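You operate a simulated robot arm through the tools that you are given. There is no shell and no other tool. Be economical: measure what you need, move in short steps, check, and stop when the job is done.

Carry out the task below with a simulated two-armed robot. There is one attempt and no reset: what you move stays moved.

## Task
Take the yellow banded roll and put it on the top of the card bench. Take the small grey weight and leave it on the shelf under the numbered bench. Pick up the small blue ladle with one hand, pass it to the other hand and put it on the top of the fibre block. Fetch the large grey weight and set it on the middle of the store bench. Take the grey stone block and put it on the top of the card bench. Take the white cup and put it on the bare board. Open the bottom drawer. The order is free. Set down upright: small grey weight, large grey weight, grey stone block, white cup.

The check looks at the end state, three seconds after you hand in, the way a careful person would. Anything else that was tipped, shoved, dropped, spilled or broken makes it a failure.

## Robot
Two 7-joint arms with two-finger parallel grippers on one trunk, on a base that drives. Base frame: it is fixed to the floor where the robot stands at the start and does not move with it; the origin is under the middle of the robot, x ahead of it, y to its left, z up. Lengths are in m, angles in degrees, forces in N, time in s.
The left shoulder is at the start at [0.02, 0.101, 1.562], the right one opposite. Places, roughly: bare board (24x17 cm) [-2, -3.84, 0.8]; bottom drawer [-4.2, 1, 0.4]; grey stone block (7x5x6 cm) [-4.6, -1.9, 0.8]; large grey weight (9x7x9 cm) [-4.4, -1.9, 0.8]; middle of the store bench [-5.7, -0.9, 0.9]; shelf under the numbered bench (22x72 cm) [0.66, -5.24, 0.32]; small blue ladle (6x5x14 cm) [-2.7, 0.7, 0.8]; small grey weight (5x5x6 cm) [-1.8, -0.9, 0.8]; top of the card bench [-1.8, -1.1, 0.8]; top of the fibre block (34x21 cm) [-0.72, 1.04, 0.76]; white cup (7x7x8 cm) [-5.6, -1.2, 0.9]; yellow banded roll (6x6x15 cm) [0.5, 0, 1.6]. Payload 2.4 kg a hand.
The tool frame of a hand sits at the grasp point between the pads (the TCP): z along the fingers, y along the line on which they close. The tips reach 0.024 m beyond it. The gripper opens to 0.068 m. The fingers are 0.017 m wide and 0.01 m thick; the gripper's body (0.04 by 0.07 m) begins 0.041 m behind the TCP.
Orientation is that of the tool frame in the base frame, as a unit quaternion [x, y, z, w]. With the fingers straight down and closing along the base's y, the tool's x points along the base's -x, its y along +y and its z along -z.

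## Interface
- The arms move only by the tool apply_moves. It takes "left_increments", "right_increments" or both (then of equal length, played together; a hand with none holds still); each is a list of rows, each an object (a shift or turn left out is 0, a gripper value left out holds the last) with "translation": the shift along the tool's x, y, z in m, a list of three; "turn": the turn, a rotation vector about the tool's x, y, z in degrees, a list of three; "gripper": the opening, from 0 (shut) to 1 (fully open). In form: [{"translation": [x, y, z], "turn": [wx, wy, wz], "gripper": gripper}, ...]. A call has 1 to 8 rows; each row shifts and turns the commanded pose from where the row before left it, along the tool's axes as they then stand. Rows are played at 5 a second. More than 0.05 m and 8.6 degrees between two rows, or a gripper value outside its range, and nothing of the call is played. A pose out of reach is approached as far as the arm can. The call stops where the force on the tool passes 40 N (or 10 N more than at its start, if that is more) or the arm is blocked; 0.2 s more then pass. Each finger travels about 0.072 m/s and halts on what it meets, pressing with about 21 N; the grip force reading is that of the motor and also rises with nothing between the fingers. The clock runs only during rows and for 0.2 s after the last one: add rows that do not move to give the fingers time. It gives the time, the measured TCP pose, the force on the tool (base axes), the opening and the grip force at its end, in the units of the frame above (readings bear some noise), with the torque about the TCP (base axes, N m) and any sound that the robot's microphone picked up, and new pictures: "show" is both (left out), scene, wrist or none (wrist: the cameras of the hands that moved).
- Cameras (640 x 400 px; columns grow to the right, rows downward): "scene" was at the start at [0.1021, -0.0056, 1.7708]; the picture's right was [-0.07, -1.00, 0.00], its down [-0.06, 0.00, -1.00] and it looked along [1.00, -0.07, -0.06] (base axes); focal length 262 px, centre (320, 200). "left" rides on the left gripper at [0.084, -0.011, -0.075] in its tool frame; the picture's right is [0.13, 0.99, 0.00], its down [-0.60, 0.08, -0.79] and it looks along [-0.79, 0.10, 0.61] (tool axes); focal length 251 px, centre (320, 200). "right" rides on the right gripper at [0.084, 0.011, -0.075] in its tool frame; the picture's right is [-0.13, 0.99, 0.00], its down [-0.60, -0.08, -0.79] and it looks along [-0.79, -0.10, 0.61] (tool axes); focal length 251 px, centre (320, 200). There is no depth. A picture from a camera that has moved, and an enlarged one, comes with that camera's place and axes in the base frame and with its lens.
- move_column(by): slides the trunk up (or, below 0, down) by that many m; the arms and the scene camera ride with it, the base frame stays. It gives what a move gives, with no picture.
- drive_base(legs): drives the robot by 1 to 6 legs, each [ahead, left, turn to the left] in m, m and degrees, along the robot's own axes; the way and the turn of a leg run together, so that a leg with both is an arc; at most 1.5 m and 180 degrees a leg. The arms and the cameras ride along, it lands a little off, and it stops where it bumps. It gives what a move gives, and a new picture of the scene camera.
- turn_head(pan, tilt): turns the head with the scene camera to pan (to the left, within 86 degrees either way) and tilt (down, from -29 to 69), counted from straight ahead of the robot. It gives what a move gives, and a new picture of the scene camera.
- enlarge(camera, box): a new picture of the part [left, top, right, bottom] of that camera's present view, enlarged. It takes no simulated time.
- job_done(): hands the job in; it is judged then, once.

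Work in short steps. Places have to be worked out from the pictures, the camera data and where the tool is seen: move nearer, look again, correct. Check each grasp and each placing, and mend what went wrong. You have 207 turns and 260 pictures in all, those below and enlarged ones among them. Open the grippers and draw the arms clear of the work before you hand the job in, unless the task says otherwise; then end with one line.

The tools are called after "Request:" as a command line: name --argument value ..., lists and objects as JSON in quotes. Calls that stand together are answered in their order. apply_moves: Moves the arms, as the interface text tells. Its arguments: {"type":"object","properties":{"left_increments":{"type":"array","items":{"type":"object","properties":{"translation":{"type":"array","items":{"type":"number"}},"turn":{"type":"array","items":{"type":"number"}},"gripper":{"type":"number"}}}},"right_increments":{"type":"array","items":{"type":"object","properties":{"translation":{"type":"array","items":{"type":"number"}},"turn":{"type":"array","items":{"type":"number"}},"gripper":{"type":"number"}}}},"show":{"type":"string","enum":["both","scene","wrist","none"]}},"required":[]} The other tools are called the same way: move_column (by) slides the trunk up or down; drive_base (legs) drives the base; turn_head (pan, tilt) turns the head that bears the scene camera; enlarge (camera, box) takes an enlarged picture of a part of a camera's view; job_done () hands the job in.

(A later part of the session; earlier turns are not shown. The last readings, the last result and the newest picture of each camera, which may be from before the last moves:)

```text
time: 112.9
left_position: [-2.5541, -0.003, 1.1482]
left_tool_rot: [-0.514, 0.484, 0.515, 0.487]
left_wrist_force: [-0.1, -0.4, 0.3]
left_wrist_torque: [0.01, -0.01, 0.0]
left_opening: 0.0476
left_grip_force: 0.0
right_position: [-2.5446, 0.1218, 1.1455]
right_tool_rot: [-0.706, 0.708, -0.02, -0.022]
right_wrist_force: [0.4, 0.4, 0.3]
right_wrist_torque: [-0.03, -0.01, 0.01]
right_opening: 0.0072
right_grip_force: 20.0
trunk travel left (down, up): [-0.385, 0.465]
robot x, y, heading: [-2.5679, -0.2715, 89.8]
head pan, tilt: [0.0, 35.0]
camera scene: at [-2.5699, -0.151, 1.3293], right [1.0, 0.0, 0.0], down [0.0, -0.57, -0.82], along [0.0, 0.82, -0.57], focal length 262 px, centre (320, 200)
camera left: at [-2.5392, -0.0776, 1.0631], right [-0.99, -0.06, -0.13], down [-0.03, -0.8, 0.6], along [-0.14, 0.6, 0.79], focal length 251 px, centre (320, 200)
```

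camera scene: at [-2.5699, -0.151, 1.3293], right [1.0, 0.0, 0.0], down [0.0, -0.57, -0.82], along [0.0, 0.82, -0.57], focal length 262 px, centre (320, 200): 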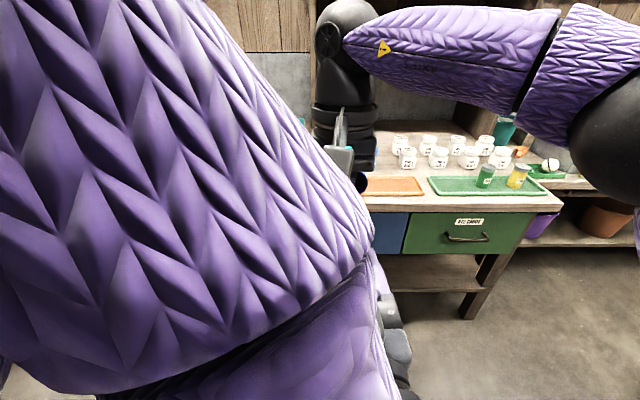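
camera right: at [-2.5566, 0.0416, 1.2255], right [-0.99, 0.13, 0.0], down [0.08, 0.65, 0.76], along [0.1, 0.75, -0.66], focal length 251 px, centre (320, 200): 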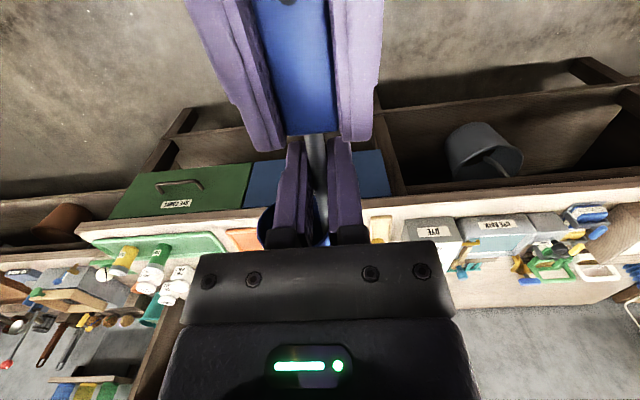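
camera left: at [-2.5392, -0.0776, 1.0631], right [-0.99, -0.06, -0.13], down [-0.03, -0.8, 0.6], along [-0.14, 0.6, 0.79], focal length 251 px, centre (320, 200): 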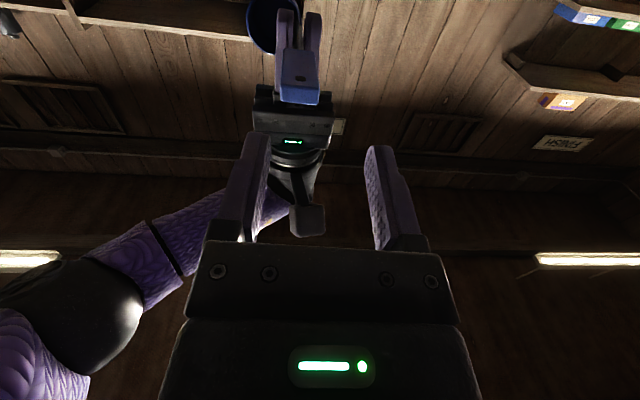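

Handover done: the right hand holds the ladle alone. I move the left hand out to its side and pitch it back to pointing down.

Request:
apply_moves --left_increments '[{"translation": [0, 0.045, 0.02]}, {"translation": [0, 0.045, 0.02]}, {"translation": [0, 0.02, 0.03], "turn": [0, 8.5, 0]}, {"translation": [0, 0, 0.02], "turn": [0, 8.5, 0]}, {"turn": [0, 8.5, 0]}, {"turn": [0, 8.5, 0]}, {"turn": [0, 8.5, 0]}, {"turn": [0, 8.5, 0]}]' --show "none"

Request:
apply_moves --left_increments '[{"turn": [0, 8.5, 0]}, {"turn": [0, 8.5, 0]}, {"turn": [0, 8.5, 0]}, {"turn": [0, 6, 0]}, {"gripper": 1}, {}]' --show "scene"

```text
time: 113.5
left_position: [-2.5769, 0.0434, 1.1343]
left_tool_rot: [-0.499, 0.512, 0.488, 0.502]
left_wrist_force: [6.0, -11.6, 0.6]
left_wrist_torque: [-0.01, 0.0, -0.44]
left_opening: 0.0522
left_grip_force: 3.0
left hand out of reach, approached as far as the arm can: row 1, 2
right_position: [-2.5437, 0.1282, 1.1459]
right_tool_rot: [-0.701, 0.713, -0.008, -0.014]
right_wrist_force: [-5.1, 10.2, -1.8]
right_wrist_torque: [0.1, 0.06, -0.33]
right_opening: 0.0073
right_grip_force: 20.9
trunk travel left (down, up): [-0.385, 0.465]
robot x, y, heading: [-2.5701, -0.2713, 89.5]
head pan, tilt: [0.0, 35.0]
stopped in row 2 (left hand): the force on the tool passed its limit at 103 N (the readings are from after the stop); the commanded pose is now the measured one
```

```text
time: 114.9
left_position: [-2.5758, 0.0456, 1.1357]
left_tool_rot: [-0.614, 0.627, 0.335, 0.343]
left_wrist_force: [-1.9, -3.1, 1.6]
left_wrist_torque: [0.01, -0.07, -0.05]
left_opening: 0.0671
left_grip_force: 0.1
left hand out of reach, approached as far as the arm can: row 1
right_position: [-2.5449, 0.128, 1.1456]
right_tool_rot: [-0.703, 0.711, -0.009, -0.017]
right_wrist_force: [1.2, 3.2, -2.5]
right_wrist_torque: [0.17, -0.03, 0.1]
right_opening: 0.0071
right_grip_force: 21.0
trunk travel left (down, up): [-0.385, 0.465]
robot x, y, heading: [-2.5704, -0.2702, 90.0]
head pan, tilt: [0.0, 35.0]
camera scene: at [-2.5701, -0.1509, 1.3293], right [1.0, 0.0, 0.0], down [0.0, -0.57, -0.82], along [0.0, 0.82, -0.57], focal length 262 px, centre (320, 200)
```

scene: 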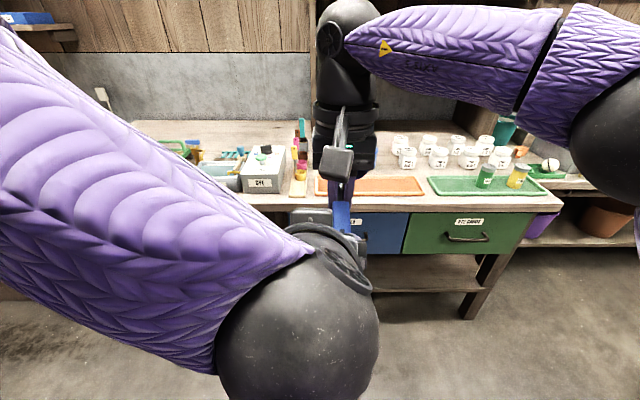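

The left hand brushed the right one; the ladle is still gripped. I check both wrist views before moving the left hand away.

Request:
apply_moves --left_increments '[{}]' --right_increments '[{}]' --show "wrist"

```text
time: 115.3
left_position: [-2.576, 0.045, 1.1354]
left_tool_rot: [-0.614, 0.627, 0.335, 0.343]
left_wrist_force: [-0.5, -0.2, 0.1]
left_wrist_torque: [-0.02, -0.02, -0.04]
left_opening: 0.0678
left_grip_force: 0.0
right_position: [-2.5439, 0.1267, 1.1461]
right_tool_rot: [-0.702, 0.712, -0.01, -0.015]
right_wrist_force: [0.6, 0.7, -1.0]
right_wrist_torque: [-0.04, 0.03, 0.01]
right_opening: 0.0069
right_grip_force: 21.1
trunk travel left (down, up): [-0.385, 0.465]
robot x, y, heading: [-2.5704, -0.2743, 89.9]
head pan, tilt: [0.0, 35.0]
camera right: at [-2.5563, 0.0451, 1.2239], right [-0.99, 0.14, 0.0], down [0.09, 0.63, 0.77], along [0.11, 0.76, -0.64], focal length 251 px, centre (320, 200)
camera left: at [-2.5675, -0.0645, 1.1047], right [-0.99, -0.05, -0.11], down [-0.09, -0.34, 0.94], along [-0.08, 0.94, 0.33], focal length 251 px, centre (320, 200)
```

right: 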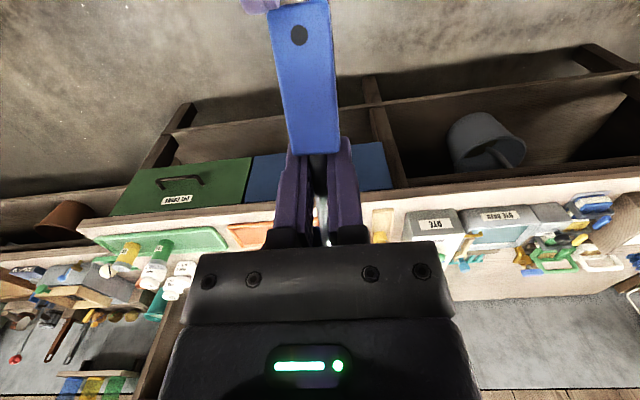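
left: 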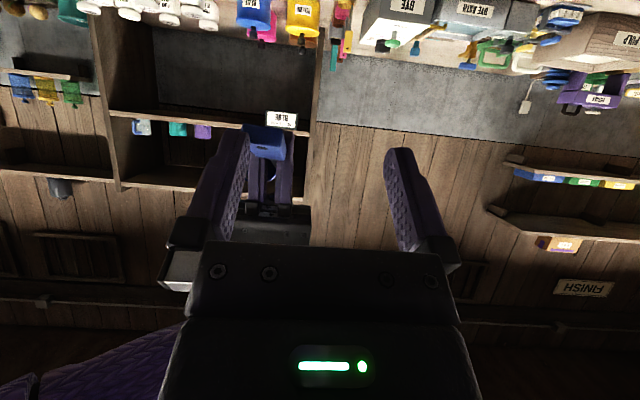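

The tag still lies between the open left fingers, touching none. I lift the right hand straight up out of there, then move it right.

Request:
apply_moves --right_increments '[{"translation": [0, 0, -0.025]}, {"translation": [0, 0, -0.025]}, {"translation": [0, 0, -0.025]}, {"translation": [0, -0.04, 0]}, {"translation": [0, -0.04, 0]}, {}]' --show "both"

```text
time: 116.7
left_position: [-2.5751, 0.0458, 1.1357]
left_tool_rot: [-0.614, 0.627, 0.335, 0.343]
left_wrist_force: [-0.5, 1.1, -0.4]
left_wrist_torque: [-0.01, 0.01, 0.04]
left_opening: 0.0679
left_grip_force: 0.0
right_position: [-2.4634, 0.1289, 1.2207]
right_tool_rot: [-0.702, 0.712, -0.01, -0.016]
right_wrist_force: [0.4, 0.1, -1.2]
right_wrist_torque: [-0.02, -0.01, -0.05]
right_opening: 0.0072
right_grip_force: 21.5
trunk travel left (down, up): [-0.385, 0.465]
robot x, y, heading: [-2.5681, -0.275, 90.1]
head pan, tilt: [0.0, 35.0]
camera scene: at [-2.5702, -0.1508, 1.3293], right [1.0, 0.0, 0.0], down [0.0, -0.57, -0.82], along [0.0, 0.82, -0.57], focal length 262 px, centre (320, 200)
camera right: at [-2.4748, 0.0473, 1.2974], right [-0.99, 0.14, 0.0], down [0.09, 0.63, 0.77], along [0.11, 0.76, -0.64], focal length 251 px, centre (320, 200)
```

scene: 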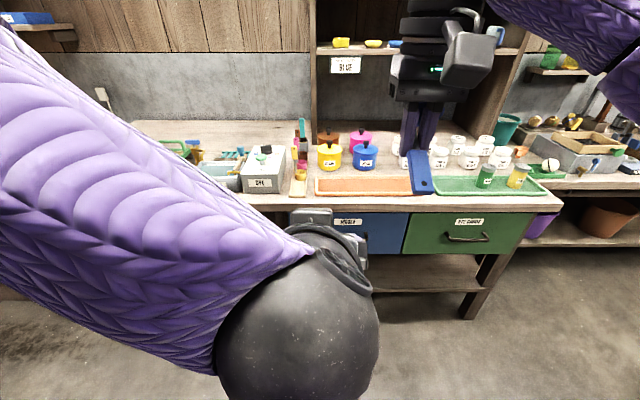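
right: 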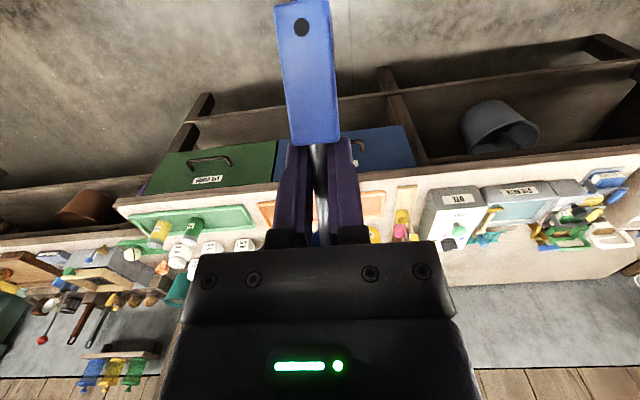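

Ladle secure. Now I bring the left hand to its side and turn it down.

Request:
apply_moves --left_increments '[{"translation": [0, 0.04, 0], "turn": [0, 8.2, 0]}, {"translation": [0, 0.03, 0], "turn": [0, 8.2, 0]}, {"translation": [0, 0.02, 0], "turn": [0, 8.2, 0]}, {"turn": [0, 8.2, 0]}, {"turn": [0, 8.2, 0]}, {"turn": [0, 8.2, 0]}, {"turn": [0, 8, 0]}, {}]' --show "scene"

```text
time: 118.5
left_position: [-2.6655, 0.0473, 1.1356]
left_tool_rot: [-0.699, 0.715, 0.0, 0.0]
left_wrist_force: [0.3, -0.7, -0.3]
left_wrist_torque: [-0.03, -0.02, 0.01]
left_opening: 0.0681
left_grip_force: 0.0
right_position: [-2.4627, 0.1286, 1.219]
right_tool_rot: [-0.702, 0.712, -0.01, -0.015]
right_wrist_force: [-0.2, 0.4, -0.6]
right_wrist_torque: [-0.01, 0.01, -0.02]
right_opening: 0.0074
right_grip_force: 21.0
trunk travel left (down, up): [-0.385, 0.465]
robot x, y, heading: [-2.5684, -0.2711, 90.1]
head pan, tilt: [0.0, 35.0]
camera scene: at [-2.5701, -0.1509, 1.3293], right [1.0, 0.0, 0.0], down [0.0, -0.57, -0.82], along [0.0, 0.82, -0.57], focal length 262 px, centre (320, 200)
```

scene: 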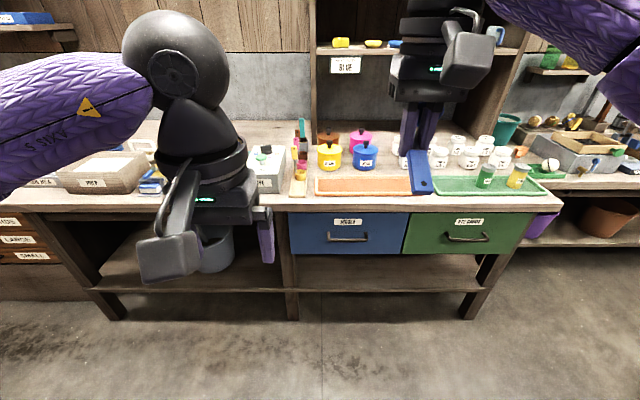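

Next the fibre block: I move ahead a little to stay clear of the card bench, then drive right to x about -0.83.

Request:
drive_base --legs '[[0.22, 0, 0], [0, -1.0, 0], [0, -0.75, 0]]'

```text
time: 128.6
left_position: [-0.9409, 0.2663, 1.1351]
left_tool_rot: [-0.7, 0.714, 0.0, 0.002]
left_wrist_force: [0.1, 0.5, -0.2]
left_wrist_torque: [0.01, 0.01, 0.0]
left_opening: 0.0681
left_grip_force: 0.1
right_position: [-0.7385, 0.3474, 1.2199]
right_tool_rot: [-0.701, 0.712, -0.009, -0.015]
right_wrist_force: [0.5, -0.2, -0.9]
right_wrist_torque: [-0.01, 0.01, 0.02]
right_opening: 0.0074
right_grip_force: 21.2
trunk travel left (down, up): [-0.385, 0.465]
robot x, y, heading: [-0.8441, -0.0527, 90.2]
head pan, tilt: [0.0, 35.0]
camera scene: at [-0.8446, 0.0676, 1.3293], right [1.0, 0.0, 0.0], down [0.0, -0.57, -0.82], along [0.0, 0.82, -0.57], focal length 262 px, centre (320, 200)
```

scene: 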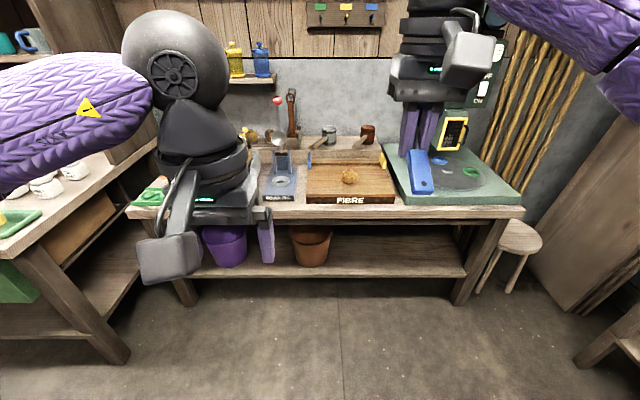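

I zoom on the fibre block to choose a free spot.

Request:
enlarge --camera "scene" --box '[280, 130, 420, 215]'

```text
4.57 times, centred on (350, 172) of scene
camera zoom: at [-0.8446, 0.0676, 1.3293], right [1.0, 0.0, 0.0], down [0.0, -0.57, -0.82], along [0.0, 0.82, -0.57], focal length 1198 px, centre (183, 326)
```

zoom: 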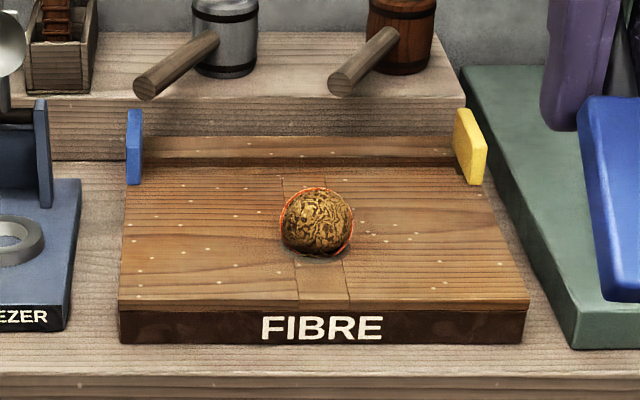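

The right half of the block is free. I lower the trunk a bit with the left hand raised, then move right and ahead.

Request:
apply_moves --left_increments '[{"translation": [0, 0, -0.045]}, {"translation": [0, 0, -0.045]}, {}]' --show "none"

Request:
move_column --by -0.22

Request:
drive_base --legs '[[0, -0.093, 0], [0.62, 0, 0]]'

Request:
apply_moves --right_increments '[{}]' --show "wrist"

```text
time: 129.4
left_position: [-0.9412, 0.2669, 1.2277]
left_tool_rot: [-0.699, 0.715, 0.0, 0.002]
left_wrist_force: [0.9, 0.2, 0.0]
left_wrist_torque: [0.02, 0.01, -0.03]
left_opening: 0.0681
left_grip_force: 0.1
right_position: [-0.7377, 0.3473, 1.2193]
right_tool_rot: [-0.702, 0.712, -0.009, -0.016]
right_wrist_force: [0.4, -0.2, -1.6]
right_wrist_torque: [0.0, 0.03, 0.01]
right_opening: 0.0073
right_grip_force: 21.1
trunk travel left (down, up): [-0.385, 0.465]
robot x, y, heading: [-0.8464, -0.0523, 89.7]
head pan, tilt: [0.0, 35.0]
```

```text
time: 131.7
left_position: [-0.9413, 0.2645, 1.0052]
left_tool_rot: [-0.699, 0.715, 0.0, 0.003]
left_wrist_force: [0.9, 0.4, -0.6]
left_wrist_torque: [0.02, -0.01, -0.02]
left_opening: 0.0678
left_grip_force: 0.0
right_position: [-0.7377, 0.3477, 0.9996]
right_tool_rot: [-0.702, 0.712, -0.008, -0.015]
right_wrist_force: [0.2, 0.4, -1.1]
right_wrist_torque: [0.0, 0.02, 0.01]
right_opening: 0.0074
right_grip_force: 20.9
trunk travel left (down, up): [-0.165, 0.685]
robot x, y, heading: [-0.8453, -0.0506, 90.0]
head pan, tilt: [0.0, 35.0]
```

```text
time: 135.9
left_position: [-0.8494, 0.8857, 1.0054]
left_tool_rot: [-0.7, 0.714, 0.0, 0.001]
left_wrist_force: [0.1, 0.3, 0.9]
left_wrist_torque: [0.0, -0.01, -0.01]
left_opening: 0.0679
left_grip_force: 0.1
right_position: [-0.6473, 0.9684, 0.9992]
right_tool_rot: [-0.702, 0.712, -0.009, -0.015]
right_wrist_force: [0.6, -1.1, 0.5]
right_wrist_torque: [-0.03, 0.03, 0.0]
right_opening: 0.0074
right_grip_force: 21.5
trunk travel left (down, up): [-0.165, 0.685]
robot x, y, heading: [-0.7493, 0.5651, 90.2]
head pan, tilt: [0.0, 35.0]
camera scene: at [-0.7535, 0.7357, 1.106], right [1.0, 0.0, 0.0], down [0.0, -0.57, -0.82], along [0.0, 0.82, -0.57], focal length 262 px, centre (320, 200)
```

scene: 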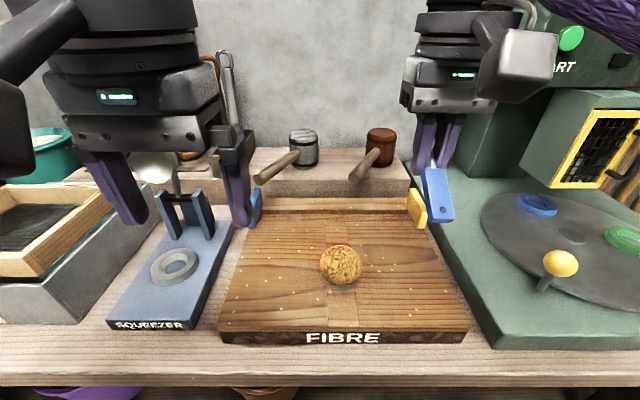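

```text
time: 136.3
left_position: [-0.8489, 0.8848, 1.0045]
left_tool_rot: [-0.7, 0.714, 0.0, 0.0]
left_wrist_force: [0.2, -0.8, -0.5]
left_wrist_torque: [-0.01, 0.01, 0.02]
left_opening: 0.0678
left_grip_force: 0.1
right_position: [-0.6462, 0.9678, 0.9987]
right_tool_rot: [-0.703, 0.711, -0.009, -0.015]
right_wrist_force: [0.5, 1.5, -1.2]
right_wrist_torque: [-0.02, 0.01, -0.01]
right_opening: 0.0074
right_grip_force: 20.8
trunk travel left (down, up): [-0.165, 0.685]
robot x, y, heading: [-0.7537, 0.5672, 90.0]
head pan, tilt: [0.0, 35.0]
camera right: at [-0.6589, 0.8855, 1.0773], right [-0.99, 0.14, 0.0], down [0.09, 0.63, 0.77], along [0.11, 0.76, -0.64], focal length 251 px, centre (320, 200)
```

right: 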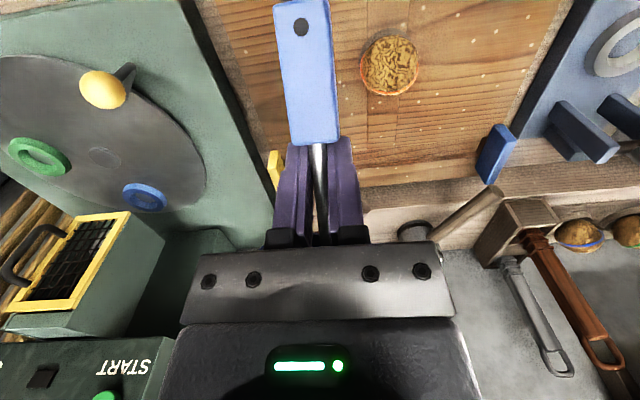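

I move 5 cm forward and down 13 cm with the ladle, then look.

Request:
apply_moves --right_increments '[{"translation": [-0.045, 0, 0]}, {"translation": [-0.01, 0, 0.035]}, {"translation": [0, 0, 0.045]}, {"translation": [0, 0, 0.045]}, {"translation": [0, 0, 0.02]}, {}]' --show "both"

```text
time: 137.7
left_position: [-0.8498, 0.884, 1.0045]
left_tool_rot: [-0.7, 0.714, 0.0, 0.001]
left_wrist_force: [-0.4, 0.3, 0.5]
left_wrist_torque: [0.02, 0.0, 0.0]
left_opening: 0.068
left_grip_force: 0.0
right_position: [-0.6489, 1.019, 0.8516]
right_tool_rot: [-0.703, 0.711, -0.009, -0.016]
right_wrist_force: [-0.3, -0.1, -0.7]
right_wrist_torque: [0.0, 0.03, 0.02]
right_opening: 0.0074
right_grip_force: 20.7
trunk travel left (down, up): [-0.165, 0.685]
robot x, y, heading: [-0.7538, 0.5652, 90.3]
head pan, tilt: [0.0, 35.0]
camera scene: at [-0.7535, 0.7358, 1.106], right [1.0, 0.0, 0.0], down [0.0, -0.57, -0.82], along [0.0, 0.82, -0.57], focal length 262 px, centre (320, 200)
camera right: at [-0.6607, 0.9363, 0.9289], right [-0.99, 0.14, 0.0], down [0.09, 0.63, 0.77], along [0.11, 0.76, -0.64], focal length 251 px, centre (320, 200)
```

scene: 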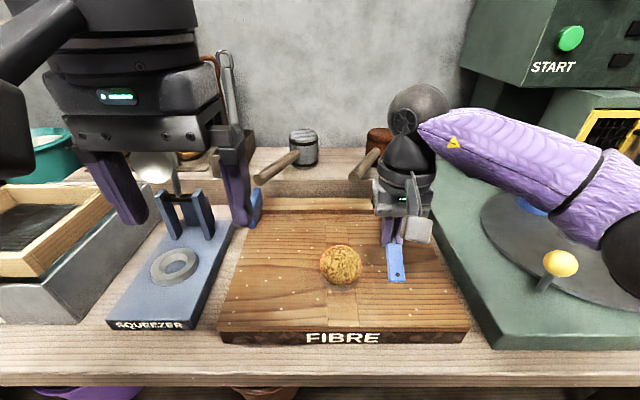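
right: 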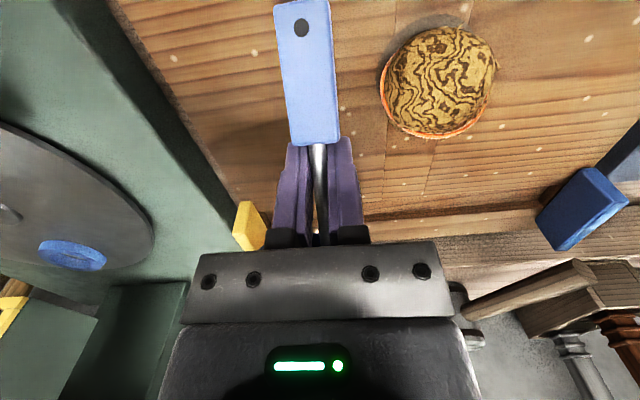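

Clear of the flag and ball. I lower in small steps toward contact.

Request:
apply_moves --right_increments '[{"translation": [0, 0, 0.025]}, {"translation": [0, 0, 0.02]}, {"translation": [0, 0, 0.008]}, {}]' --show "scene"

```text
time: 138.7
left_position: [-0.8483, 0.8849, 1.0059]
left_tool_rot: [-0.7, 0.715, 0.0, 0.001]
left_wrist_force: [-1.1, 0.4, 0.2]
left_wrist_torque: [-0.02, 0.01, 0.0]
left_opening: 0.068
left_grip_force: 0.0
right_position: [-0.648, 1.0163, 0.7981]
right_tool_rot: [-0.703, 0.711, -0.01, -0.015]
right_wrist_force: [-0.4, -0.6, -0.7]
right_wrist_torque: [-0.03, 0.03, -0.02]
right_opening: 0.0077
right_grip_force: 20.8
trunk travel left (down, up): [-0.165, 0.685]
robot x, y, heading: [-0.7543, 0.5645, 90.1]
head pan, tilt: [0.0, 35.0]
camera scene: at [-0.7535, 0.7358, 1.106], right [1.0, 0.0, 0.0], down [0.0, -0.57, -0.82], along [0.0, 0.82, -0.57], focal length 262 px, centre (320, 200)
```

scene: 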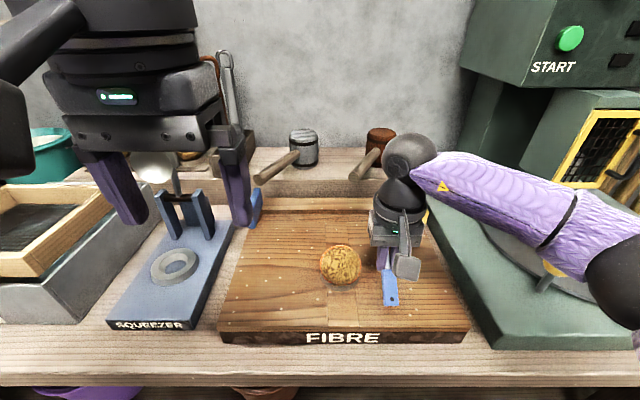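

Still no contact. A few millimetres more.

Request:
apply_moves --right_increments '[{"translation": [0, 0, 0.005]}, {"translation": [0, 0, 0.004]}, {}]' --show "wrist"

```text
time: 139.5
left_position: [-0.8494, 0.8837, 1.0046]
left_tool_rot: [-0.7, 0.714, 0.0, 0.001]
left_wrist_force: [0.4, 0.6, -0.1]
left_wrist_torque: [0.0, 0.02, 0.01]
left_opening: 0.0681
left_grip_force: 0.1
right_position: [-0.6487, 1.0152, 0.7914]
right_tool_rot: [-0.703, 0.711, -0.008, -0.014]
right_wrist_force: [-0.7, 4.0, 9.9]
right_wrist_torque: [-0.44, 0.08, -0.11]
right_opening: 0.0073
right_grip_force: 21.0
trunk travel left (down, up): [-0.165, 0.685]
robot x, y, heading: [-0.7536, 0.566, 90.1]
head pan, tilt: [0.0, 35.0]
camera right: at [-0.6607, 0.9329, 0.8687], right [-0.99, 0.14, 0.0], down [0.09, 0.63, 0.77], along [0.11, 0.76, -0.64], focal length 251 px, centre (320, 200)
```

right: 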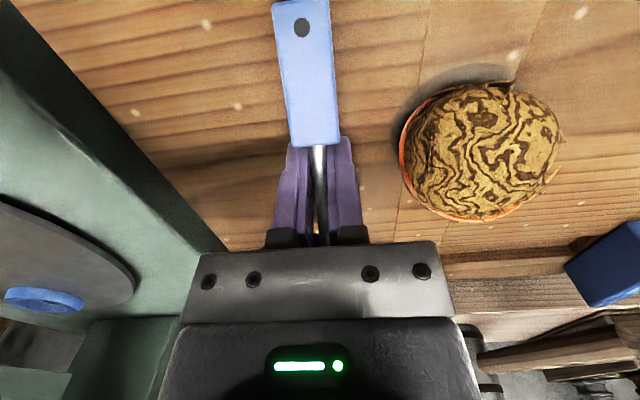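

Contact (about 10 N). I open partly to release the ladle and lift away.

Request:
apply_moves --right_increments '[{"gripper": 0.4}, {}, {"translation": [0, 0, -0.02]}, {"translation": [0, 0, -0.04]}, {"translation": [0, 0, -0.045]}, {"translation": [0, 0, -0.045]}, {}]' --show "both"

```text
time: 141.1
left_position: [-0.8493, 0.8854, 1.006]
left_tool_rot: [-0.699, 0.715, 0.0, 0.001]
left_wrist_force: [-0.1, 1.0, 0.3]
left_wrist_torque: [-0.02, 0.07, -0.02]
left_opening: 0.0682
left_grip_force: 0.0
right_position: [-0.6471, 1.0208, 0.9392]
right_tool_rot: [-0.703, 0.711, -0.009, -0.015]
right_wrist_force: [0.2, -0.7, 0.3]
right_wrist_torque: [0.0, -0.01, -0.01]
right_opening: 0.0271
right_grip_force: 0.0
trunk travel left (down, up): [-0.165, 0.685]
robot x, y, heading: [-0.7562, 0.566, 90.1]
head pan, tilt: [0.0, 35.0]
camera scene: at [-0.7536, 0.7356, 1.106], right [1.0, 0.0, 0.0], down [0.0, -0.57, -0.82], along [0.0, 0.82, -0.57], focal length 262 px, centre (320, 200)
camera right: at [-0.6583, 0.9386, 1.0178], right [-0.99, 0.14, 0.0], down [0.09, 0.63, 0.77], along [0.11, 0.76, -0.64], focal length 251 px, centre (320, 200)
```

scene: 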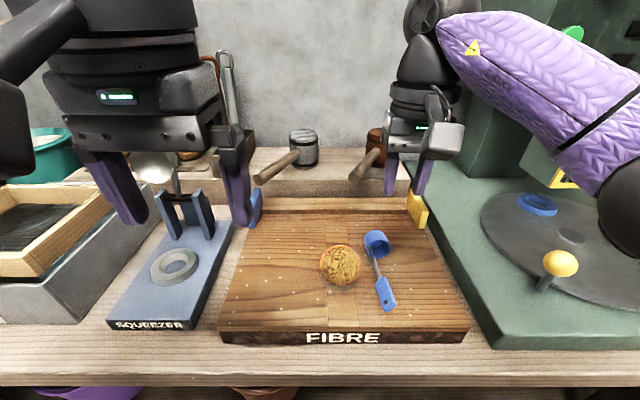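
right: 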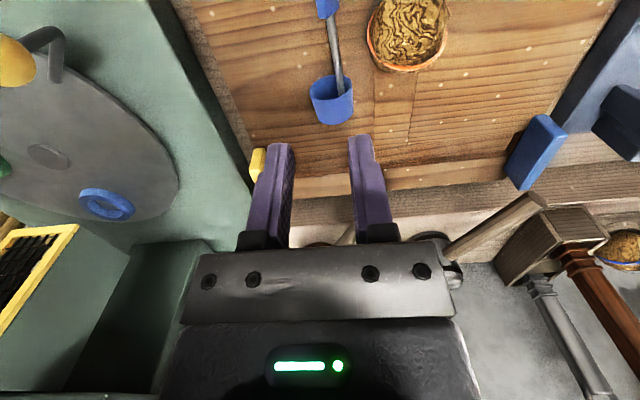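

The ladle lies on the fibre block. Next the bottom drawer to the west: I back off and drive left along the row.

Request:
apply_moves --right_increments '[{"translation": [0, 0, -0.03], "gripper": 1.0}, {"translation": [0.04, 0, -0.02]}, {"translation": [0.04, 0, 0]}, {"translation": [0.04, 0, 0]}]' --show "none"

Request:
drive_base --legs '[[-0.6, 0, 0], [0, 1.5, 0], [0, 1.5, 0], [0, 0.4, 0]]'

```text
time: 142.1
left_position: [-0.8493, 0.8852, 1.0049]
left_tool_rot: [-0.7, 0.714, 0.0, 0.002]
left_wrist_force: [0.3, 0.3, 0.5]
left_wrist_torque: [-0.01, 0.0, -0.02]
left_opening: 0.068
left_grip_force: 0.1
right_position: [-0.6491, 0.9047, 0.9945]
right_tool_rot: [-0.703, 0.711, -0.009, -0.015]
right_wrist_force: [0.8, 0.7, -0.2]
right_wrist_torque: [0.01, -0.02, 0.01]
right_opening: 0.068
right_grip_force: 0.0
trunk travel left (down, up): [-0.165, 0.685]
robot x, y, heading: [-0.7533, 0.563, 90.1]
head pan, tilt: [0.0, 35.0]
```

```text
time: 161.6
left_position: [-4.2453, 0.2228, 1.0046]
left_tool_rot: [0.709, -0.705, 0.0, -0.002]
left_wrist_force: [0.0, 0.4, 0.0]
left_wrist_torque: [-0.01, 0.01, 0.03]
left_opening: 0.0681
left_grip_force: 0.1
right_position: [-4.0453, 0.2477, 0.9949]
right_tool_rot: [0.711, -0.703, 0.009, 0.015]
right_wrist_force: [-0.4, -0.3, -1.1]
right_wrist_torque: [0.03, -0.03, 0.02]
right_opening: 0.068
right_grip_force: 0.1
trunk travel left (down, up): [-0.165, 0.685]
robot x, y, heading: [-4.143, -0.0963, 91.5]
head pan, tilt: [0.0, 35.0]
camera scene: at [-4.1463, 0.0758, 1.106], right [1.0, 0.02, 0.0], down [0.01, -0.57, -0.82], along [-0.02, 0.82, -0.57], focal length 262 px, centre (320, 200)
```

scene: 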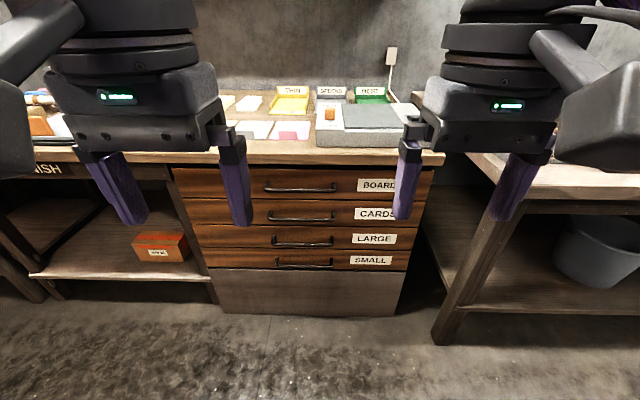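

The "SMALL" drawer is the bottom one, its bar handle near z 0.37. I zoom in to see the handle's shape.

Request:
enlarge --camera "scene" --box '[220, 150, 440, 320]'

```text
2.35 times, centred on (330, 235) of scene
camera zoom: at [-4.1463, 0.0758, 1.106], right [1.0, 0.02, 0.0], down [0.01, -0.57, -0.82], along [-0.02, 0.82, -0.57], focal length 617 px, centre (296, 118)
```

zoom: 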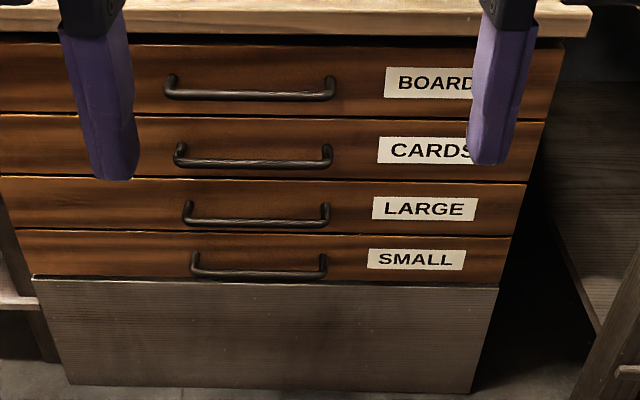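

Bar handles: the bottom one's bar is near z 0.35, with 11 cm between drawers. I plan to hook it with the closed left fingers pitched about 50° forward-down, then drive back. First I lower the trunk and form that hand pose well in front of the drawers.

Request:
move_column --by -0.16

Request:
apply_moves --left_increments '[{"translation": [0, 0, 0.05], "gripper": 0}, {"translation": [0, 0, 0.05]}, {"translation": [0, 0, 0.05]}, {"translation": [0, 0, 0.05]}, {"translation": [0, 0, 0.05]}, {"translation": [0, 0, 0.05]}, {"translation": [0, 0, 0.05]}, {}]' --right_increments '[{"translation": [0, 0, -0.05]}, {"translation": [0.03, 0, -0.04]}, {}, {}, {}, {}, {}, {}]' --show "none"

Request:
apply_moves --left_increments '[{"turn": [0, -8.4, 0]}, {"turn": [0, -8.4, 0]}, {"turn": [0, -8.4, 0]}, {"turn": [0, -8.4, 0]}, {"turn": [0, -6.4, 0]}, {}]' --show "both"

```text
time: 163.4
left_position: [-4.245, 0.2227, 0.8457]
left_tool_rot: [0.708, -0.706, -0.001, -0.002]
left_wrist_force: [0.2, 0.2, -0.6]
left_wrist_torque: [0.01, -0.01, -0.01]
left_opening: 0.0681
left_grip_force: 0.1
right_position: [-4.0441, 0.2465, 0.8341]
right_tool_rot: [0.711, -0.703, 0.009, 0.015]
right_wrist_force: [0.5, 0.6, 0.1]
right_wrist_torque: [-0.02, 0.02, 0.0]
right_opening: 0.0678
right_grip_force: 0.1
trunk travel left (down, up): [-0.005, 0.845]
robot x, y, heading: [-4.1433, -0.0932, 91.4]
head pan, tilt: [0.0, 35.0]
```

```text
time: 165.2
left_position: [-4.2452, 0.226, 0.495]
left_tool_rot: [0.708, -0.707, -0.001, -0.002]
left_wrist_force: [-0.4, 0.2, 0.3]
left_wrist_torque: [0.02, 0.02, 0.01]
left_opening: 0.0001
left_grip_force: 21.3
right_position: [-4.0523, 0.2224, 0.9101]
right_tool_rot: [0.711, -0.703, 0.007, 0.015]
right_wrist_force: [0.1, 0.8, -0.3]
right_wrist_torque: [-0.01, 0.03, -0.03]
right_opening: 0.0681
right_grip_force: 0.0
right hand out of reach, approached as far as the arm can: row 2
trunk travel left (down, up): [-0.005, 0.845]
robot x, y, heading: [-4.144, -0.096, 91.4]
head pan, tilt: [0.0, 35.0]
```

```text
time: 166.6
left_position: [-4.2338, 0.2269, 0.5021]
left_tool_rot: [0.666, -0.662, -0.244, -0.241]
left_wrist_force: [0.4, 0.6, 0.8]
left_wrist_torque: [0.01, 0.0, -0.03]
left_opening: 0.0002
left_grip_force: 20.6
left hand out of reach, approached as far as the arm can: row 4, 5
right_position: [-4.0504, 0.2216, 0.9101]
right_tool_rot: [0.711, -0.703, 0.008, 0.015]
right_wrist_force: [0.1, 0.5, 0.7]
right_wrist_torque: [-0.01, 0.01, 0.01]
right_opening: 0.0679
right_grip_force: 0.1
trunk travel left (down, up): [-0.005, 0.845]
robot x, y, heading: [-4.1418, -0.0979, 91.2]
head pan, tilt: [0.0, 35.0]
camera scene: at [-4.1477, 0.1307, 0.9396], right [1.0, 0.02, 0.0], down [0.01, -0.57, -0.82], along [-0.02, 0.82, -0.57], focal length 262 px, centre (320, 200)
camera left: at [-4.2217, 0.113, 0.5048], right [-0.99, -0.1, -0.08], down [-0.08, -0.05, 1.0], along [-0.11, 0.99, 0.04], focal length 251 px, centre (320, 200)
```

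scene: 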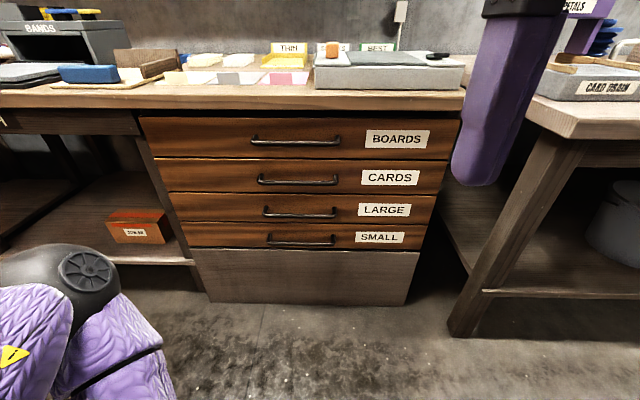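
left: 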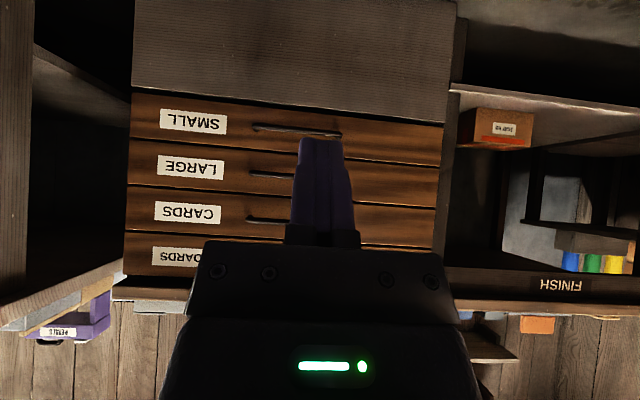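

Triangulated: the bottom bar's centre is (-4.222, 0.73, 0.363), spanning about ±0.10 in x. I extend the pitched hand forward-down and increase the pitch.

Request:
apply_moves --left_increments '[{"translation": [-0.003, 0, 0.035]}, {"translation": [-0.003, 0, 0.035]}, {"translation": [-0.003, 0, 0.035]}, {"translation": [-0.003, 0, 0.035]}, {"turn": [0, -4, 0]}, {"turn": [0, -4, 0]}, {}]' --show "none"

```text
time: 168.2
left_position: [-4.1868, 0.3424, 0.4279]
left_tool_rot: [0.648, -0.644, -0.29, -0.285]
left_wrist_force: [0.4, 1.2, -0.1]
left_wrist_torque: [-0.04, 0.01, 0.01]
left_opening: 0.0001
left_grip_force: 21.1
left hand out of reach, approached as far as the arm can: row 1, 2, 3, 5, 6
right_position: [-4.0502, 0.222, 0.9103]
right_tool_rot: [0.71, -0.704, 0.008, 0.015]
right_wrist_force: [-0.3, -0.3, 0.0]
right_wrist_torque: [-0.02, -0.01, -0.01]
right_opening: 0.0679
right_grip_force: 0.1
trunk travel left (down, up): [-0.005, 0.845]
robot x, y, heading: [-4.1403, -0.0928, 91.3]
head pan, tilt: [0.0, 35.0]
```

The arm hits a limit there. I try shifting the hand outward (left) and a bit back toward the commanded spot to see what is reachable.

Request:
apply_moves --left_increments '[{"translation": [0, 0.04, 0]}, {"translation": [0, 0.03, 0]}, {"translation": [0.03, 0, 0.02]}, {"translation": [0.03, 0, 0.02]}, {}]' --show "scene"

```text
time: 169.4
left_position: [-4.1773, 0.3621, 0.4009]
left_tool_rot: [0.648, -0.644, -0.289, -0.284]
left_wrist_force: [-0.5, 0.2, -0.5]
left_wrist_torque: [0.0, 0.0, -0.03]
left_opening: 0.0
left_grip_force: 20.9
left hand out of reach, approached as far as the arm can: row 1, 2, 3, 4
right_position: [-4.0517, 0.2214, 0.9099]
right_tool_rot: [0.711, -0.703, 0.008, 0.015]
right_wrist_force: [-0.6, -0.5, -0.1]
right_wrist_torque: [-0.02, 0.01, -0.01]
right_opening: 0.068
right_grip_force: 0.0
trunk travel left (down, up): [-0.005, 0.845]
robot x, y, heading: [-4.1436, -0.0931, 91.6]
head pan, tilt: [0.0, 35.0]
camera scene: at [-4.1476, 0.1307, 0.9396], right [1.0, 0.02, 0.0], down [0.01, -0.57, -0.82], along [-0.02, 0.82, -0.57], focal length 262 px, centre (320, 200)
```

scene: 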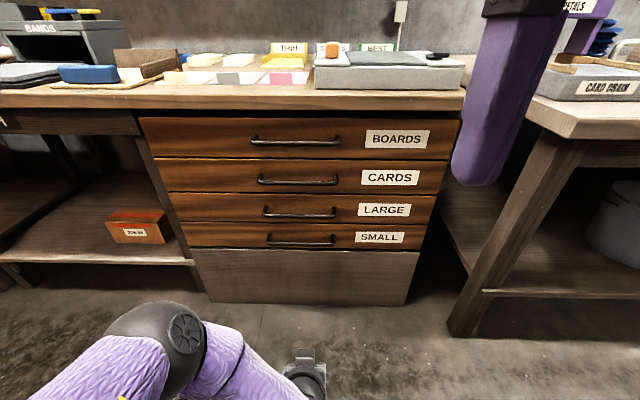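

The hand is at x -4.177 (within the handle's span), pitch 48°. I need it about 3.5 cm lower; I try going straight down.

Request:
apply_moves --left_increments '[{"translation": [0.014, 0, 0.012]}, {"translation": [0.014, 0, 0.012]}, {"translation": [0.01, 0, 0.01]}, {}]' --show "wrist"

```text
time: 170.4
left_position: [-4.1596, 0.3717, 0.3603]
left_tool_rot: [0.648, -0.645, -0.288, -0.285]
left_wrist_force: [-0.1, 0.7, 0.7]
left_wrist_torque: [0.01, 0.04, -0.01]
left_opening: 0.0
left_grip_force: 21.4
left hand out of reach, approached as far as the arm can: row 1, 2, 3
right_position: [-4.0521, 0.2217, 0.91]
right_tool_rot: [0.71, -0.704, 0.008, 0.016]
right_wrist_force: [-0.4, -0.1, 0.5]
right_wrist_torque: [-0.02, 0.0, 0.01]
right_opening: 0.068
right_grip_force: 0.0
trunk travel left (down, up): [-0.005, 0.845]
robot x, y, heading: [-4.1413, -0.0919, 91.5]
head pan, tilt: [0.0, 35.0]
camera left: at [-4.1489, 0.258, 0.3473], right [-0.99, -0.09, -0.09], down [-0.07, -0.18, 0.98], along [-0.11, 0.98, 0.17], focal length 251 px, centre (320, 200)
```

left: 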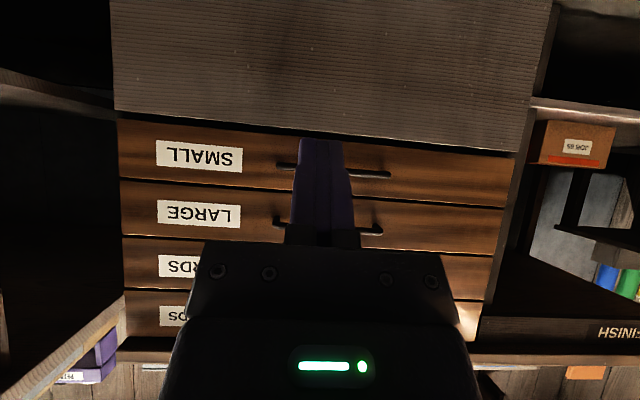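

Height is right at 0.360. The hook needs the tip to pass over the bar first, so I raise the trunk 5 cm, align and drive forward until just short of the bar.

Request:
move_column --by 0.055

Request:
drive_base --legs '[[0, 0.05, -1.4], [0.28, 0, 0]]'

Request:
apply_moves --left_increments '[{}]' --show "wrist"

```text
time: 171.4
left_position: [-4.1609, 0.3692, 0.4146]
left_tool_rot: [0.646, -0.645, -0.288, -0.288]
left_wrist_force: [0.6, -0.4, -0.6]
left_wrist_torque: [-0.02, 0.0, 0.01]
left_opening: 0.0
left_grip_force: 21.1
right_position: [-4.0516, 0.2205, 0.9645]
right_tool_rot: [0.712, -0.702, 0.01, 0.016]
right_wrist_force: [-0.5, -0.4, -0.2]
right_wrist_torque: [-0.02, -0.02, 0.01]
right_opening: 0.0681
right_grip_force: 0.0
trunk travel left (down, up): [-0.06, 0.79]
robot x, y, heading: [-4.142, -0.0953, 91.3]
head pan, tilt: [0.0, 35.0]
```

```text
time: 173.8
left_position: [-4.1956, 0.6514, 0.4159]
left_tool_rot: [-0.638, 0.654, 0.284, 0.292]
left_wrist_force: [-0.3, 0.2, -0.2]
left_wrist_torque: [-0.01, -0.01, -0.03]
left_opening: 0.0
left_grip_force: 20.7
right_position: [-4.0904, 0.5002, 0.9642]
right_tool_rot: [-0.701, 0.713, -0.009, -0.015]
right_wrist_force: [1.0, -0.5, 0.2]
right_wrist_torque: [-0.04, 0.0, 0.01]
right_opening: 0.068
right_grip_force: 0.1
trunk travel left (down, up): [-0.06, 0.79]
robot x, y, heading: [-4.1898, 0.1866, 89.9]
head pan, tilt: [0.0, 35.0]
camera scene: at [-4.1901, 0.391, 0.9974], right [1.0, 0.0, 0.0], down [0.0, -0.57, -0.82], along [0.0, 0.82, -0.57], focal length 262 px, centre (320, 200)
```

scene: 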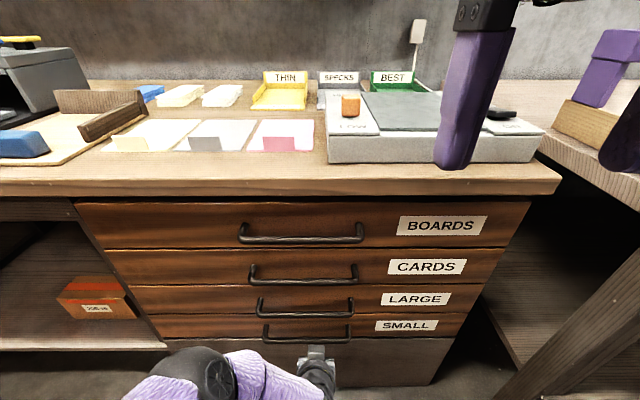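

```text
time: 174.2
left_position: [-4.1948, 0.6529, 0.4149]
left_tool_rot: [-0.637, 0.654, 0.284, 0.293]
left_wrist_force: [0.3, -0.6, 0.3]
left_wrist_torque: [0.0, -0.01, 0.0]
left_opening: 0.0003
left_grip_force: 21.3
right_position: [-4.0906, 0.4983, 0.9629]
right_tool_rot: [-0.701, 0.713, -0.01, -0.016]
right_wrist_force: [0.1, -0.9, 0.4]
right_wrist_torque: [0.02, -0.02, -0.01]
right_opening: 0.068
right_grip_force: 0.1
trunk travel left (down, up): [-0.06, 0.79]
robot x, y, heading: [-4.1922, 0.1815, 89.8]
head pan, tilt: [0.0, 35.0]
camera left: at [-4.1882, 0.5385, 0.4013], right [-0.99, -0.06, -0.1], down [-0.08, -0.19, 0.98], along [-0.08, 0.98, 0.18], focal length 251 px, centre (320, 200)
```

left: 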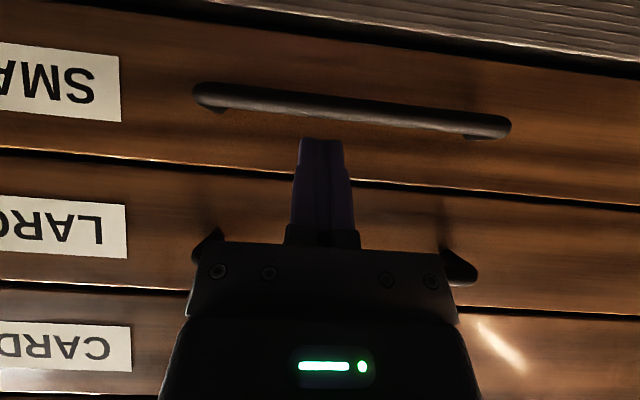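

A closer fix: the bar is at y 0.714, z 0.370. I drive 6.5 cm more so the tip passes just above and behind the bar.

Request:
drive_base --legs '[[0.068, 0, 0]]'

Request:
apply_moves --left_increments '[{}]' --show "wrist"

Request:
enlarge --camera "scene" --box '[220, 280, 420, 400]'

```text
time: 175.3
left_position: [-4.1945, 0.7104, 0.4098]
left_tool_rot: [-0.64, 0.657, 0.275, 0.288]
left_wrist_force: [0.0, 0.3, 0.3]
left_wrist_torque: [-0.01, 0.0, 0.04]
left_opening: 0.0001
left_grip_force: 21.3
right_position: [-4.0906, 0.5654, 0.9639]
right_tool_rot: [-0.701, 0.713, -0.008, -0.015]
right_wrist_force: [0.2, 0.5, 0.0]
right_wrist_torque: [-0.01, 0.02, -0.04]
right_opening: 0.0679
right_grip_force: 0.0
trunk travel left (down, up): [-0.06, 0.79]
robot x, y, heading: [-4.1873, 0.2531, 90.1]
head pan, tilt: [0.0, 35.0]
stopped in leg 1: the robot was blocked; the commanded pose is now the measured one
camera scene: at [-4.1897, 0.4571, 0.9975], right [1.0, 0.0, 0.0], down [0.0, -0.57, -0.82], along [0.0, 0.82, -0.57], focal length 262 px, centre (320, 200)
```

scene: 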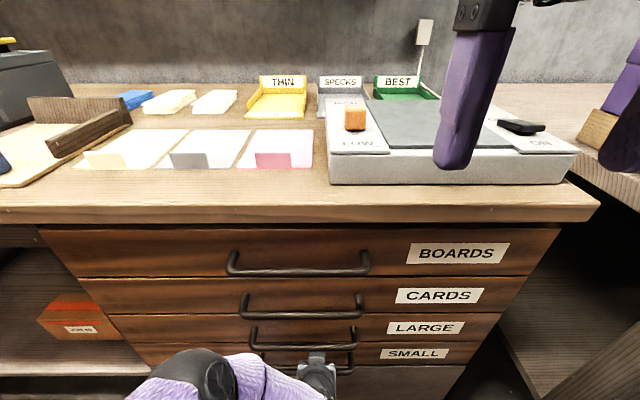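

```text
time: 175.8
left_position: [-4.1946, 0.7104, 0.4106]
left_tool_rot: [-0.64, 0.657, 0.276, 0.288]
left_wrist_force: [0.2, -0.6, -0.2]
left_wrist_torque: [0.05, 0.0, 0.02]
left_opening: 0.0001
left_grip_force: 21.1
right_position: [-4.0907, 0.5645, 0.964]
right_tool_rot: [-0.701, 0.713, -0.008, -0.015]
right_wrist_force: [-0.9, 0.0, -0.7]
right_wrist_torque: [0.01, 0.01, 0.01]
right_opening: 0.0679
right_grip_force: 0.1
trunk travel left (down, up): [-0.06, 0.79]
robot x, y, heading: [-4.1919, 0.2548, 89.7]
head pan, tilt: [0.0, 35.0]
camera left: at [-4.1868, 0.5974, 0.3988], right [-0.99, -0.06, -0.1], down [-0.09, -0.17, 0.98], along [-0.07, 0.98, 0.16], focal length 251 px, centre (320, 200)
```

left: 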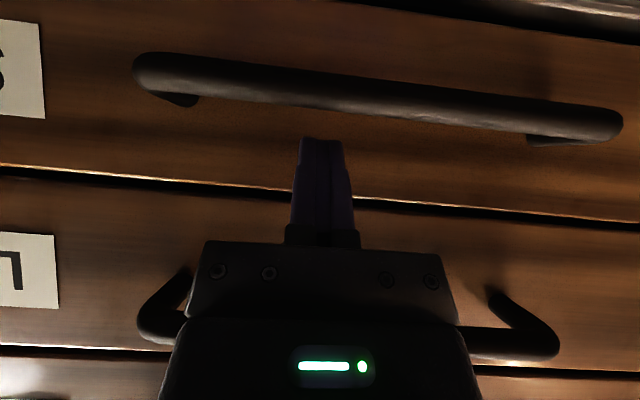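

```text
3.20 times, centred on (320, 340) of scene
camera zoom: at [-4.1897, 0.4572, 0.9974], right [1.0, 0.0, 0.0], down [0.0, -0.57, -0.82], along [0.0, 0.82, -0.57], focal length 839 px, centre (320, -248)
```

zoom: 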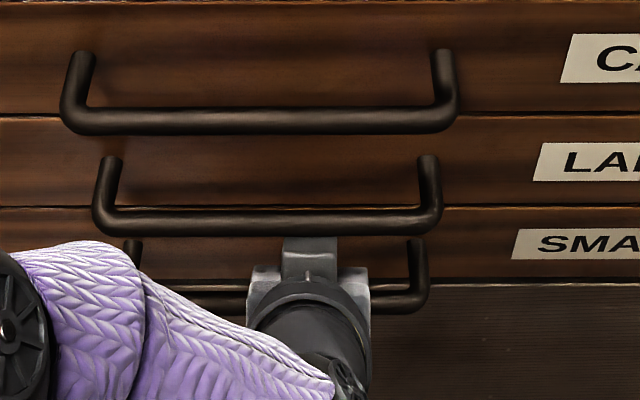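

The tip touched the drawer face before clearing the bar: the gap is too narrow for the 17 mm side of the fingers. Better to grip the bar with the hand rolled 90° (fingers above and below). I back off and try the roll.

Request:
drive_base --legs '[[-0.3, 0, 0]]'

Request:
apply_moves --left_increments '[{"translation": [0, 0, 0.03], "turn": [0, 0, 8.5]}, {"translation": [0, 0, 0.03], "turn": [0, 0, 8.5]}, {"translation": [0, 0, 0.02], "turn": [0, 0, 8.5]}, {"turn": [0, 0, 8.5]}, {"turn": [0, 0, 8.5]}, {"turn": [0, 0, 8.5]}, {}]' --show "scene"

```text
time: 177.8
left_position: [-4.1975, 0.4086, 0.411]
left_tool_rot: [-0.641, 0.655, 0.277, 0.287]
left_wrist_force: [1.0, -0.1, 0.1]
left_wrist_torque: [-0.05, -0.01, 0.0]
left_opening: 0.0
left_grip_force: 21.1
right_position: [-4.0929, 0.265, 0.964]
right_tool_rot: [-0.703, 0.711, -0.009, -0.016]
right_wrist_force: [-0.2, 0.0, 1.2]
right_wrist_torque: [0.0, 0.01, 0.02]
right_opening: 0.0681
right_grip_force: 0.0
trunk travel left (down, up): [-0.06, 0.79]
robot x, y, heading: [-4.1948, -0.0462, 90.2]
head pan, tilt: [0.0, 35.0]
camera scene: at [-4.1914, 0.1558, 0.9974], right [1.0, 0.0, 0.0], down [0.0, -0.57, -0.82], along [0.0, 0.82, -0.57], focal length 262 px, centre (320, 200)
```

scene: 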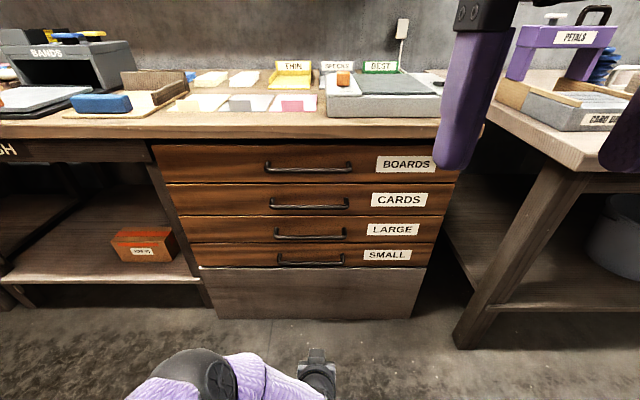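

```text
time: 179.4
left_position: [-4.2037, 0.4509, 0.3899]
left_tool_rot: [-0.295, 0.868, 0.374, 0.14]
left_wrist_force: [0.2, 0.8, 0.8]
left_wrist_torque: [0.03, 0.01, 0.0]
left_opening: 0.0001
left_grip_force: 21.8
left hand out of reach, approached as far as the arm can: row 2, 3
right_position: [-4.0919, 0.2651, 0.9639]
right_tool_rot: [-0.703, 0.711, -0.009, -0.016]
right_wrist_force: [0.0, 0.2, 0.9]
right_wrist_torque: [-0.01, 0.01, 0.03]
right_opening: 0.0681
right_grip_force: 0.0
trunk travel left (down, up): [-0.06, 0.79]
robot x, y, heading: [-4.1957, -0.0496, 90.0]
head pan, tilt: [0.0, 35.0]
camera scene: at [-4.1914, 0.1558, 0.9974], right [1.0, 0.0, 0.0], down [0.0, -0.57, -0.82], along [0.0, 0.82, -0.57], focal length 262 px, centre (320, 200)
```

scene: 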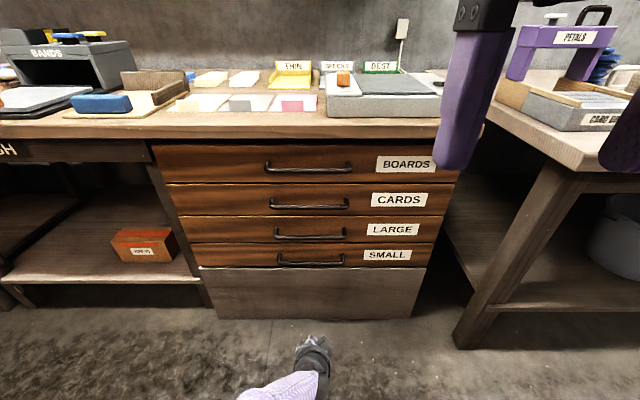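

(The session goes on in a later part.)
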